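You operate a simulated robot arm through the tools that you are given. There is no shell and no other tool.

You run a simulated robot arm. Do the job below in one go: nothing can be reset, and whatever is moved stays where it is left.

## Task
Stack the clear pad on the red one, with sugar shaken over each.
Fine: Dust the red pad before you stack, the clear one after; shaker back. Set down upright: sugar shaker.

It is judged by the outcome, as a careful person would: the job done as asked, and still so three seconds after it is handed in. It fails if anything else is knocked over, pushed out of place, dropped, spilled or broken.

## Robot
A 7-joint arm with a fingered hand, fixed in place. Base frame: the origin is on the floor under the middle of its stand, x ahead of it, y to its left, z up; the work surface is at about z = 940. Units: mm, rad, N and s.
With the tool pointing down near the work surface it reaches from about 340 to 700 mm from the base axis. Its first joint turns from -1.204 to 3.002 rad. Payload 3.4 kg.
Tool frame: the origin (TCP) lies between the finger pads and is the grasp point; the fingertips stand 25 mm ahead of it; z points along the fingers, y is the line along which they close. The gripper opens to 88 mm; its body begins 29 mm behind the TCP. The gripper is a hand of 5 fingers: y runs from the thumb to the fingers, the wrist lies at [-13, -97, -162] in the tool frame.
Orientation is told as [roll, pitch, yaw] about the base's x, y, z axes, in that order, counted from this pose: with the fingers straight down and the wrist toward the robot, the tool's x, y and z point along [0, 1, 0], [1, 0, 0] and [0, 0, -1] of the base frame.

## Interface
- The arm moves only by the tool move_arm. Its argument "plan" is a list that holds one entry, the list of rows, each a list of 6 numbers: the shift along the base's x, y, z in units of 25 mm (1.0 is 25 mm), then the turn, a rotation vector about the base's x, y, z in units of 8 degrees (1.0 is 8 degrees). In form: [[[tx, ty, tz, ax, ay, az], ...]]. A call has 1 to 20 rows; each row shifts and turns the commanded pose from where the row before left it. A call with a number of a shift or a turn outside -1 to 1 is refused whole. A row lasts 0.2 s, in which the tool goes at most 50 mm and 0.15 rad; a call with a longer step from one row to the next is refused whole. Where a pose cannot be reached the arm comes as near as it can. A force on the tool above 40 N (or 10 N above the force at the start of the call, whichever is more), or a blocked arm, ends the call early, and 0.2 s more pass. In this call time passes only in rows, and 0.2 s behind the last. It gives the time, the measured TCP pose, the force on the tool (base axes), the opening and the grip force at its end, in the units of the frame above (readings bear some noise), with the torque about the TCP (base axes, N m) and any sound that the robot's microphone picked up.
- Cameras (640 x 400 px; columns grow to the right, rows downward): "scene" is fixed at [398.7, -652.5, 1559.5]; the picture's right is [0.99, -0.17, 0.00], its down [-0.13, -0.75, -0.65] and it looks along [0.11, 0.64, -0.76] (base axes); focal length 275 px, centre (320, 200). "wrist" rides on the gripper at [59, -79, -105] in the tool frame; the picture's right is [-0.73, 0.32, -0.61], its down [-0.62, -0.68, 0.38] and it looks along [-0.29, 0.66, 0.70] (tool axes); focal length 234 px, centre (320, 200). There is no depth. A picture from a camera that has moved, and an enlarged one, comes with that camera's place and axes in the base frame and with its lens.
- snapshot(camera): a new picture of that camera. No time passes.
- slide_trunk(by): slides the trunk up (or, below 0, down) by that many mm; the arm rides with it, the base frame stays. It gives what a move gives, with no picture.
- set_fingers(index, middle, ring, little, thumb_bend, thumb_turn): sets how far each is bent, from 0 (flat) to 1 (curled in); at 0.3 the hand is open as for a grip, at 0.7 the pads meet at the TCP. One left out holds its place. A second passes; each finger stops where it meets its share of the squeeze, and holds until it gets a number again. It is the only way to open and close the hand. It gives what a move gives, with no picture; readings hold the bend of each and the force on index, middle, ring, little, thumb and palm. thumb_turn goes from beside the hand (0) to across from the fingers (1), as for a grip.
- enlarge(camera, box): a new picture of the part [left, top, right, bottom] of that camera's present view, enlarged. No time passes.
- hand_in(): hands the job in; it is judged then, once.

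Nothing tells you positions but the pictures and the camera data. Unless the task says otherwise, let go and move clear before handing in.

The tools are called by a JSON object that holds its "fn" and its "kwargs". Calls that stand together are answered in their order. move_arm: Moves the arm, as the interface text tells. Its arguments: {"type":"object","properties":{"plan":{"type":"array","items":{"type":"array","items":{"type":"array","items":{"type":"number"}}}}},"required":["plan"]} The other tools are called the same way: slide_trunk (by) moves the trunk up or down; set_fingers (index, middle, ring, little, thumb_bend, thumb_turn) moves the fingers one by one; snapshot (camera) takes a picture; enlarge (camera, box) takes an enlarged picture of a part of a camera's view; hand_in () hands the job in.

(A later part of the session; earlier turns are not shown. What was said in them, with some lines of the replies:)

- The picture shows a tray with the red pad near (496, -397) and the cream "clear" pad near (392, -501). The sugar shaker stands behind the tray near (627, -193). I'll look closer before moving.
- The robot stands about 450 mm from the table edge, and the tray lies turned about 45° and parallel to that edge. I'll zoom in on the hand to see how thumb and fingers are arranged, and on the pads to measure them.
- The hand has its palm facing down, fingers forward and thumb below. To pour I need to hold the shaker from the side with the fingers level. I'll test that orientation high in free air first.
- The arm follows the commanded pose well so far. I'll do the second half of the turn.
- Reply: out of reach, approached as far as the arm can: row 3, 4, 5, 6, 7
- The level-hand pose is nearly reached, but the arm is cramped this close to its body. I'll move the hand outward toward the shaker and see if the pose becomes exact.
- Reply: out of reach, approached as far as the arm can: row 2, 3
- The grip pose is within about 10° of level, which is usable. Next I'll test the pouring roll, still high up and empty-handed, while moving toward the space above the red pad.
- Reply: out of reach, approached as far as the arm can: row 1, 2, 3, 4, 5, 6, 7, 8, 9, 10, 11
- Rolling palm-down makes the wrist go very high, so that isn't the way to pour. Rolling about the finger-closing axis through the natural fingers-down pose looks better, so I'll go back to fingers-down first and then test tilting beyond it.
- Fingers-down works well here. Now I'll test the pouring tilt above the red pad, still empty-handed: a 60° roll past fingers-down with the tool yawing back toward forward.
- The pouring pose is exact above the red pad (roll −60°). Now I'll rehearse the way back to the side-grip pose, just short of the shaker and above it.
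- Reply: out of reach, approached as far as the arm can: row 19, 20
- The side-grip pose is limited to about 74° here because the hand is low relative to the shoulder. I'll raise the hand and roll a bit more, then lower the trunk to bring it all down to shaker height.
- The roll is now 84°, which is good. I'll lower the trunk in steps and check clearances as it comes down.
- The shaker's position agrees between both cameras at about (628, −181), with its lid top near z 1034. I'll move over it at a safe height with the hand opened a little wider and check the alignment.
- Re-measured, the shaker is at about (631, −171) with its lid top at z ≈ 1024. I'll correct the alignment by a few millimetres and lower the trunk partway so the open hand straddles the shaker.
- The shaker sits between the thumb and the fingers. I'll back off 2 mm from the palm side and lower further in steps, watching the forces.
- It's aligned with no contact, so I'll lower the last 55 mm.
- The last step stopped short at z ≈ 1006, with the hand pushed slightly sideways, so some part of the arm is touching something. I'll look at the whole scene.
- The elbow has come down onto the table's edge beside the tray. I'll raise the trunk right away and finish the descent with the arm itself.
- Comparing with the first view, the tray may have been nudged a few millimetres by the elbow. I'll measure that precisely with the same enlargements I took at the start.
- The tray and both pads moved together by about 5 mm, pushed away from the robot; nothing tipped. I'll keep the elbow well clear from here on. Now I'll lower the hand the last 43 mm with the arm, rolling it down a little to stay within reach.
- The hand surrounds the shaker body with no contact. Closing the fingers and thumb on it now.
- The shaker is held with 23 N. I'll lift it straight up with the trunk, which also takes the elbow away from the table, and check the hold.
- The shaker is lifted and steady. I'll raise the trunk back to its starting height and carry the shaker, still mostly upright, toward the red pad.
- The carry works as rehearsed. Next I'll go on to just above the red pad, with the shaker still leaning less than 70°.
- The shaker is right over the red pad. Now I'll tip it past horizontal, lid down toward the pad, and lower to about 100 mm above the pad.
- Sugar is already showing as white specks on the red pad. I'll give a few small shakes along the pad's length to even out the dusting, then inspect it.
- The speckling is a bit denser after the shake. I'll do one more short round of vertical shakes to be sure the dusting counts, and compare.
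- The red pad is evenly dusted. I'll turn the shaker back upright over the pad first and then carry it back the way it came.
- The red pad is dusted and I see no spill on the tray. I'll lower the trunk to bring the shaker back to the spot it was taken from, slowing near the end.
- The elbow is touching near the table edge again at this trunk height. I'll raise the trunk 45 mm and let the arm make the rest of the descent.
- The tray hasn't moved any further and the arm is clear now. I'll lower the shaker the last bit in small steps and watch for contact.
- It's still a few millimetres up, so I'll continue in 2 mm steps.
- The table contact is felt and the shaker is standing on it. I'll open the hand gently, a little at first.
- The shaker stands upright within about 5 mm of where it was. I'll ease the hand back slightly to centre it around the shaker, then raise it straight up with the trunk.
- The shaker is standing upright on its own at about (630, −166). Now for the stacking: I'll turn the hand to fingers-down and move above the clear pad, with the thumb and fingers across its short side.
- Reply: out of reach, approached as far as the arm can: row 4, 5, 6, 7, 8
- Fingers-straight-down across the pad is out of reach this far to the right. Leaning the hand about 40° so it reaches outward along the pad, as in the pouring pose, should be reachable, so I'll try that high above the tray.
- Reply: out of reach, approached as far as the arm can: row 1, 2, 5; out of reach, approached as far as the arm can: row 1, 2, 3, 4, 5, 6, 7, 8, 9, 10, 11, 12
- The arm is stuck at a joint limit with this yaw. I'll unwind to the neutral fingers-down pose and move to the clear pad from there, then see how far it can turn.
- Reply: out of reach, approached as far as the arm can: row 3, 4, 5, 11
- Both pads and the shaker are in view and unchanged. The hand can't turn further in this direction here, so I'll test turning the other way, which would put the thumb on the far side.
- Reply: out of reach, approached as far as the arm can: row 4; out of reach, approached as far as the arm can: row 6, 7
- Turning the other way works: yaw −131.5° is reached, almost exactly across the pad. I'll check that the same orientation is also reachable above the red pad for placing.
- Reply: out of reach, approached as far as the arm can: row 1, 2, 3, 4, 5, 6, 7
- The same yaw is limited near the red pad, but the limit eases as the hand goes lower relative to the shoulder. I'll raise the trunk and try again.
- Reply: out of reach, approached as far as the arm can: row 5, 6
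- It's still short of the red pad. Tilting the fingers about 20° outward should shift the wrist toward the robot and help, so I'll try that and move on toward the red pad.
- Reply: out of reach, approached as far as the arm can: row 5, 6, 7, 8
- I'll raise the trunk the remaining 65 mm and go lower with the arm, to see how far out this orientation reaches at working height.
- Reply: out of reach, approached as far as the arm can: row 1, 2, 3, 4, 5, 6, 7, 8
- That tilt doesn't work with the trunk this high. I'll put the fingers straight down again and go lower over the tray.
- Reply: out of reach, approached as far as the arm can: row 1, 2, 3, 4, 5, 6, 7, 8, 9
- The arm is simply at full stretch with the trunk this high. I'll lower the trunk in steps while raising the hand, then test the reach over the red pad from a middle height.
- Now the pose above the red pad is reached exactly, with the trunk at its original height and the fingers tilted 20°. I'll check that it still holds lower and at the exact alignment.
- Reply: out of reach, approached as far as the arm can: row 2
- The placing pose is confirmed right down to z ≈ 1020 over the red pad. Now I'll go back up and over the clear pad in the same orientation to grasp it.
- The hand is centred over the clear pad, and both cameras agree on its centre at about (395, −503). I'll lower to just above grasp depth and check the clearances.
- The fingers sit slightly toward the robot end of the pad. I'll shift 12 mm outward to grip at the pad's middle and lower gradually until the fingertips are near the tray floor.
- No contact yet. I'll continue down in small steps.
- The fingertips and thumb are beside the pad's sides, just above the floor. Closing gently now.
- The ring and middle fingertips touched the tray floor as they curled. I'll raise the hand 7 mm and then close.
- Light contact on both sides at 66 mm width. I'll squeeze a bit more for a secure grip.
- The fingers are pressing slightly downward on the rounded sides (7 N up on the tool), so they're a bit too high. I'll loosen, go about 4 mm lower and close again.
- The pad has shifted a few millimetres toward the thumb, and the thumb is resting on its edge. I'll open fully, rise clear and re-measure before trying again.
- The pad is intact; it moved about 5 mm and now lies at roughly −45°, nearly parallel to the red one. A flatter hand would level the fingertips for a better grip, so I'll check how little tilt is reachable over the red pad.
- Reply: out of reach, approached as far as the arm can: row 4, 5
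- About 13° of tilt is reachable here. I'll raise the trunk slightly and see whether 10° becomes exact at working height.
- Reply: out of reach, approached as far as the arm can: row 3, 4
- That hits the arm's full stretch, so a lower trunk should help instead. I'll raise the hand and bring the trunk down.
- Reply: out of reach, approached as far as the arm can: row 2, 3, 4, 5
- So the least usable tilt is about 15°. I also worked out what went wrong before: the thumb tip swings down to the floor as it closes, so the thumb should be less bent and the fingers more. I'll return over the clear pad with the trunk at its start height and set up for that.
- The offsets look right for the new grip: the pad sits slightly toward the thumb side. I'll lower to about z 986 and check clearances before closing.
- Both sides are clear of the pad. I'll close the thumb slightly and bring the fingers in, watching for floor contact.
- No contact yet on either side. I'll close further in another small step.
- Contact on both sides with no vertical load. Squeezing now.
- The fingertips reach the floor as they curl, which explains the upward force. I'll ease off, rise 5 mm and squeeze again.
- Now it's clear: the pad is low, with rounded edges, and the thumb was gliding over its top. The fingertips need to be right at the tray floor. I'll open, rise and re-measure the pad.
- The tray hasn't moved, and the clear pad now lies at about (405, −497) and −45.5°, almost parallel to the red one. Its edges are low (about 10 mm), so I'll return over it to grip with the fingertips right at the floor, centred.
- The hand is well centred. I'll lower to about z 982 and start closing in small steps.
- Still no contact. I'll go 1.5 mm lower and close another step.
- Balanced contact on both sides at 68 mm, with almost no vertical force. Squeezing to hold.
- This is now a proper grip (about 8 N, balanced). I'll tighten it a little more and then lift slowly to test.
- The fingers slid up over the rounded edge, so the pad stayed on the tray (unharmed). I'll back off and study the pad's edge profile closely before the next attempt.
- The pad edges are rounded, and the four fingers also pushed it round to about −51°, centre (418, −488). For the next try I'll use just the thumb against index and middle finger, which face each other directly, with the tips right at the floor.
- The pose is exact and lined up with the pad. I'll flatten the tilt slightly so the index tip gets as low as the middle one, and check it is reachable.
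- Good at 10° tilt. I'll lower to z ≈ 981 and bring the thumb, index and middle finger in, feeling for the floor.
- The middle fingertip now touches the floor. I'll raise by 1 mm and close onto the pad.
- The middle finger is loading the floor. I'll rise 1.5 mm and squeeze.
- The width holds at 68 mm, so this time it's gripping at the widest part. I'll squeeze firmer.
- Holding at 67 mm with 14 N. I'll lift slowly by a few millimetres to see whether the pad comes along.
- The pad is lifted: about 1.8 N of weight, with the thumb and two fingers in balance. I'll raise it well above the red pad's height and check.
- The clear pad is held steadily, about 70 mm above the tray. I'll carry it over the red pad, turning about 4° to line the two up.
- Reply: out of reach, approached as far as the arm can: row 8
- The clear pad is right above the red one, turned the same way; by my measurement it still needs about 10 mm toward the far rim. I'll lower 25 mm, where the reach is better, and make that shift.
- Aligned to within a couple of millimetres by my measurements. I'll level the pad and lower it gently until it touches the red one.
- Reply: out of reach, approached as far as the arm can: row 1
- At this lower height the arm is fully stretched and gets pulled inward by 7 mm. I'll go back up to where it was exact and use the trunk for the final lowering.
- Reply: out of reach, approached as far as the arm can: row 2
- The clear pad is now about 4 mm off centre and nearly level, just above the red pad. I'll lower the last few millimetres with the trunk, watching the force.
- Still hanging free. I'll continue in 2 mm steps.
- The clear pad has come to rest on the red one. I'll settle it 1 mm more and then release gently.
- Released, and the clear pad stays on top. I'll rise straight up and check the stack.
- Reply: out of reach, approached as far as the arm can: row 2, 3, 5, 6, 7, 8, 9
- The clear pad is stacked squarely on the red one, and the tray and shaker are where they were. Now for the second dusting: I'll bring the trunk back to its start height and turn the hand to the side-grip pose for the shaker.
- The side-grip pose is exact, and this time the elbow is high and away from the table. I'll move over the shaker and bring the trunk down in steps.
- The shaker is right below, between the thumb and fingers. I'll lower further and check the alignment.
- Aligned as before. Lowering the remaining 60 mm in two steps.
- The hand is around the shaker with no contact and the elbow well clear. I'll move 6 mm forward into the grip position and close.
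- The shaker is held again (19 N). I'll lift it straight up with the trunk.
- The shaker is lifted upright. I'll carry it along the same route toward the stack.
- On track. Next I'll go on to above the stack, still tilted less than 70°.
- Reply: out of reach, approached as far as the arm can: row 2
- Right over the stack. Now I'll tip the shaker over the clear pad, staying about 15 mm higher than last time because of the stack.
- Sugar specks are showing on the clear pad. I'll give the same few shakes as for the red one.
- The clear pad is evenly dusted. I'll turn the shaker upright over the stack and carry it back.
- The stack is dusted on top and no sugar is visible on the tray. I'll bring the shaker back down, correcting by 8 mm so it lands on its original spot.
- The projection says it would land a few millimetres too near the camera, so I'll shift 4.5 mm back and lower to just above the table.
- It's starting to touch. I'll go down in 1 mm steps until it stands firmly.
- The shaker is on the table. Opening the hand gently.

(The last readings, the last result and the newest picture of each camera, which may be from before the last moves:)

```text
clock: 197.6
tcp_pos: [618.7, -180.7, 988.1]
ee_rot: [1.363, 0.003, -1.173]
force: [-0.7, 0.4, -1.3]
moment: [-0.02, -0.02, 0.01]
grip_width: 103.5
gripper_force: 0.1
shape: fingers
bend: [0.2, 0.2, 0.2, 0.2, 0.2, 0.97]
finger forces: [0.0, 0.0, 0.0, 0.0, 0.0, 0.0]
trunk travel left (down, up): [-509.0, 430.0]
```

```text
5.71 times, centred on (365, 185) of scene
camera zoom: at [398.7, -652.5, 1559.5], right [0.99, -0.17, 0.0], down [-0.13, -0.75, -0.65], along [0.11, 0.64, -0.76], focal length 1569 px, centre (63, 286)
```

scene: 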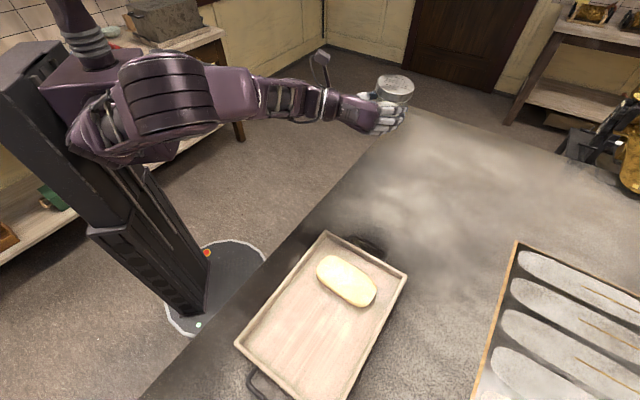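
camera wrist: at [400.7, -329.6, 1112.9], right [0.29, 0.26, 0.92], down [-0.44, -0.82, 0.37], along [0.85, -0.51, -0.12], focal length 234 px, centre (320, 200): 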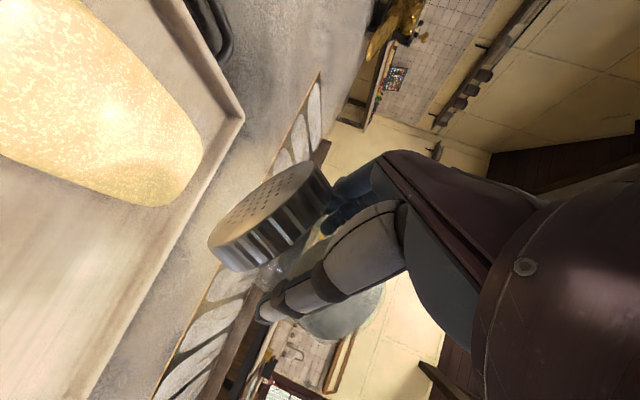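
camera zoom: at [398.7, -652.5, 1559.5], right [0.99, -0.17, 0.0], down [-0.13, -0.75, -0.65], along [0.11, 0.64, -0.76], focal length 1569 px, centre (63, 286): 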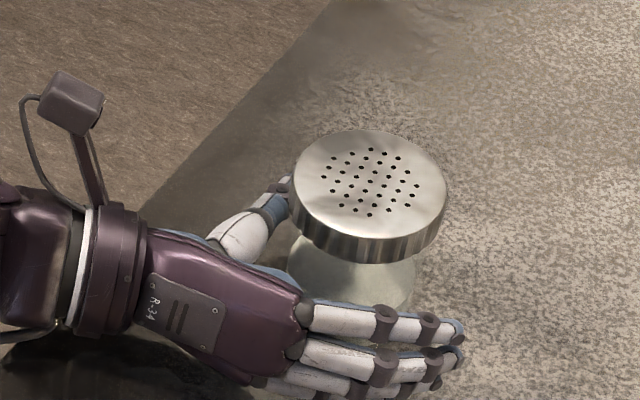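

The shaker stands upright, within about 5 mm of its original spot. I'll centre the open hand around it and rise straight up.

{"fn": "move_arm", "kwargs": {"plan": [[[-0.2, 0.22, 0, 0, 0, 0]]]}}

{"fn": "slide_trunk", "kwargs": {"by": 60}}

{"fn": "slide_trunk", "kwargs": {"by": 150}}

{"fn": "snapshot", "kwargs": {"camera": "scene"}}

{"fn": "enlarge", "kwargs": {"camera": "scene", "box": [340, 160, 420, 230]}}

{"fn": "enlarge", "kwargs": {"camera": "scene", "box": [220, 150, 420, 400]}}

```text
clock: 198.0
tcp_pos: [614.1, -174.3, 990.0]
ee_rot: [1.361, 0.002, -1.172]
force: [-0.1, -0.7, 0.1]
moment: [-0.04, 0.01, 0.03]
grip_width: 103.5
gripper_force: 0.1
shape: fingers
bend: [0.2, 0.2, 0.2, 0.2, 0.2, 0.97]
finger forces: [0.0, 0.0, 0.1, 0.0, 0.0, 0.1]
trunk travel left (down, up): [-509.0, 430.0]
```

```text
clock: 199.0
tcp_pos: [613.9, -175.1, 1049.3]
ee_rot: [1.361, 0.002, -1.174]
force: [-1.2, -0.5, -0.9]
moment: [0.0, 0.01, 0.0]
grip_width: 103.6
gripper_force: 0.0
shape: fingers
bend: [0.2, 0.2, 0.2, 0.2, 0.2, 0.97]
finger forces: [0.0, 0.0, 0.0, 0.0, 0.0, 0.0]
trunk travel left (down, up): [-570.0, 370.0]
```

```text
clock: 200.8
tcp_pos: [613.2, -174.4, 1198.7]
ee_rot: [1.361, 0.004, -1.172]
force: [0.2, -0.1, -1.1]
moment: [0.01, 0.04, 0.0]
grip_width: 103.2
gripper_force: 0.1
shape: fingers
bend: [0.2, 0.2, 0.2, 0.2, 0.2, 0.97]
finger forces: [0.0, 0.0, 0.1, 0.0, 0.0, 0.0]
trunk travel left (down, up): [-720.0, 220.0]
```

```text
taken
```

scene: 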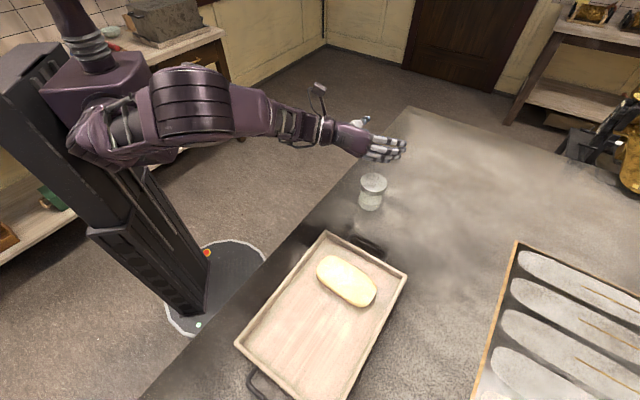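

```text
5.71 times, centred on (380, 195) of scene
camera zoom: at [398.7, -652.5, 1559.5], right [0.99, -0.17, 0.0], down [-0.13, -0.75, -0.65], along [0.11, 0.64, -0.76], focal length 1569 px, centre (-23, 229)
```

zoom: 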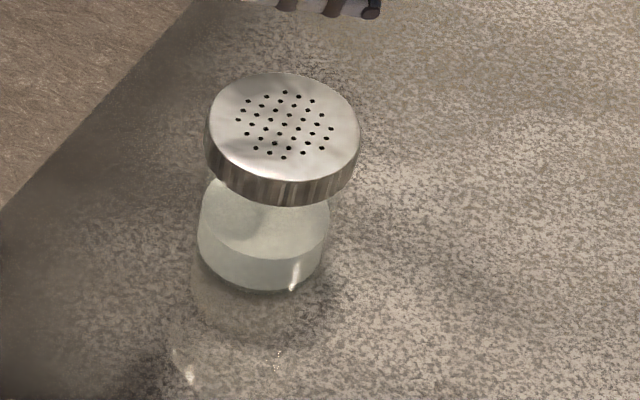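

```text
1.60 times, centred on (320, 275) of scene
camera zoom: at [398.7, -652.5, 1559.5], right [0.99, -0.17, 0.0], down [-0.13, -0.75, -0.65], along [0.11, 0.64, -0.76], focal length 439 px, centre (320, 80)
```

zoom: 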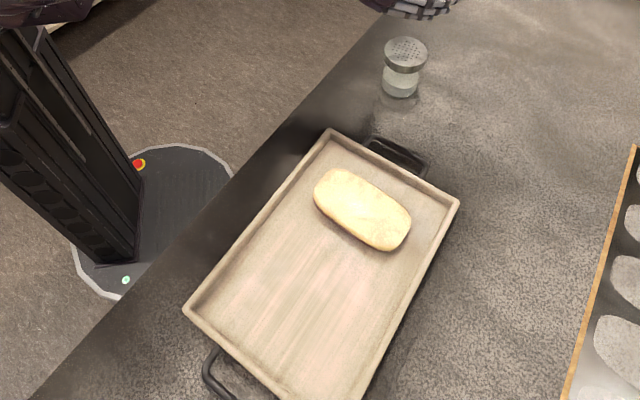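

Everything is in place: the dusted stack on the tray, the shaker upright and within about 5 mm of its old spot. I'll draw the hand well clear and take a last look.

{"fn": "move_arm", "kwargs": {"plan": [[[-0.7, -0.3, 0.4, 0, 0, 0], [-0.7, -0.3, 0.4, 0, 0, 0], [-0.7, -0.3, 0.4, 0, 0, 0], [-0.7, -0.3, 0.4, 0, 0, 0], [0, 0, 0, 0, 0, 0], [0, 0, 0, 0, 0, 0]]]}}

{"fn": "snapshot", "kwargs": {"camera": "scene"}}

{"fn": "enlarge", "kwargs": {"camera": "scene", "box": [300, 240, 390, 320]}}

```text
clock: 202.2
tcp_pos: [542.7, -205.8, 1241.4]
ee_rot: [1.361, 0.002, -1.172]
force: [0.3, 0.7, -0.2]
moment: [-0.02, 0.0, 0.02]
grip_width: 103.3
gripper_force: 0.1
shape: fingers
bend: [0.2, 0.2, 0.2, 0.2, 0.2, 0.97]
finger forces: [0.0, 0.0, 0.0, 0.0, 0.0, 0.0]
trunk travel left (down, up): [-720.0, 220.0]
```

```text
taken
```

scene: 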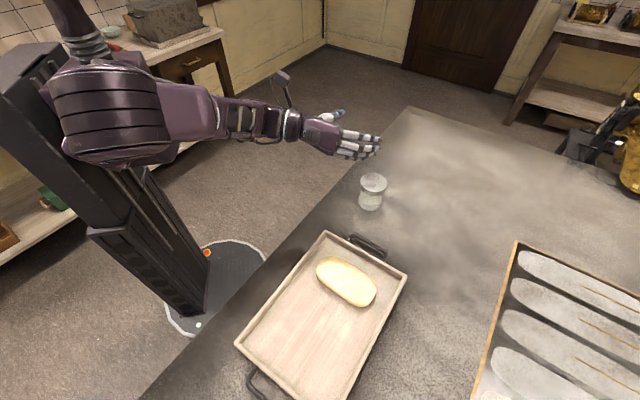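

```text
5.00 times, centred on (345, 280) of scene
camera zoom: at [398.7, -652.5, 1559.5], right [0.99, -0.17, 0.0], down [-0.13, -0.75, -0.65], along [0.11, 0.64, -0.76], focal length 1373 px, centre (195, -200)
```

zoom: 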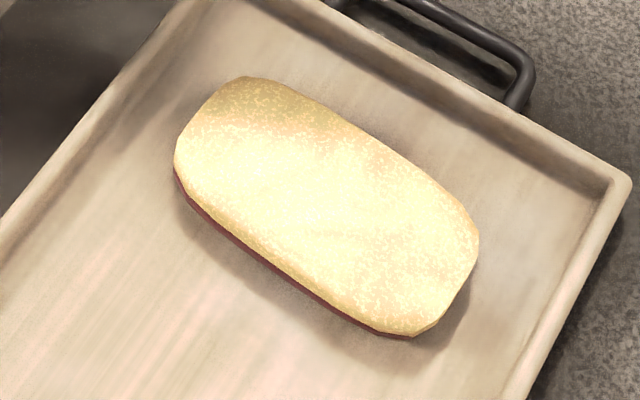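

The clear pad sits squarely on the red one with sugar over its top. The red pad was dusted before stacking, the shaker stands upright near its old spot, and the hand is empty and clear. One blemish: early on the robot's elbow brushed the tray and moved it about 5 mm, and it stayed there. Handing in now.

{"fn": "hand_in", "kwargs": {}}

```text
The job is handed in.
```

The job is handed in: the clear pad is stacked on the red one, and both are dusted with sugar. I dusted the red pad before stacking and the clear pad after. The sugar shaker is standing upright again, about 5 mm from where it started.

- **Tray moved:** early on, while I was lowering the arm to the shaker, the elbow brushed the tray. It pushed the tray and both pads about 5 mm away from the robot, and I left it there. Nothing tipped over.
- **Clear pad took several tries:** my first grips slid off its low, rounded edges and shifted it a little on the tray. It looked undamaged, and it sits within about 4 mm of the red pad's centre, turned the same way.

I saw no sugar spilled on the tray in the pictures.
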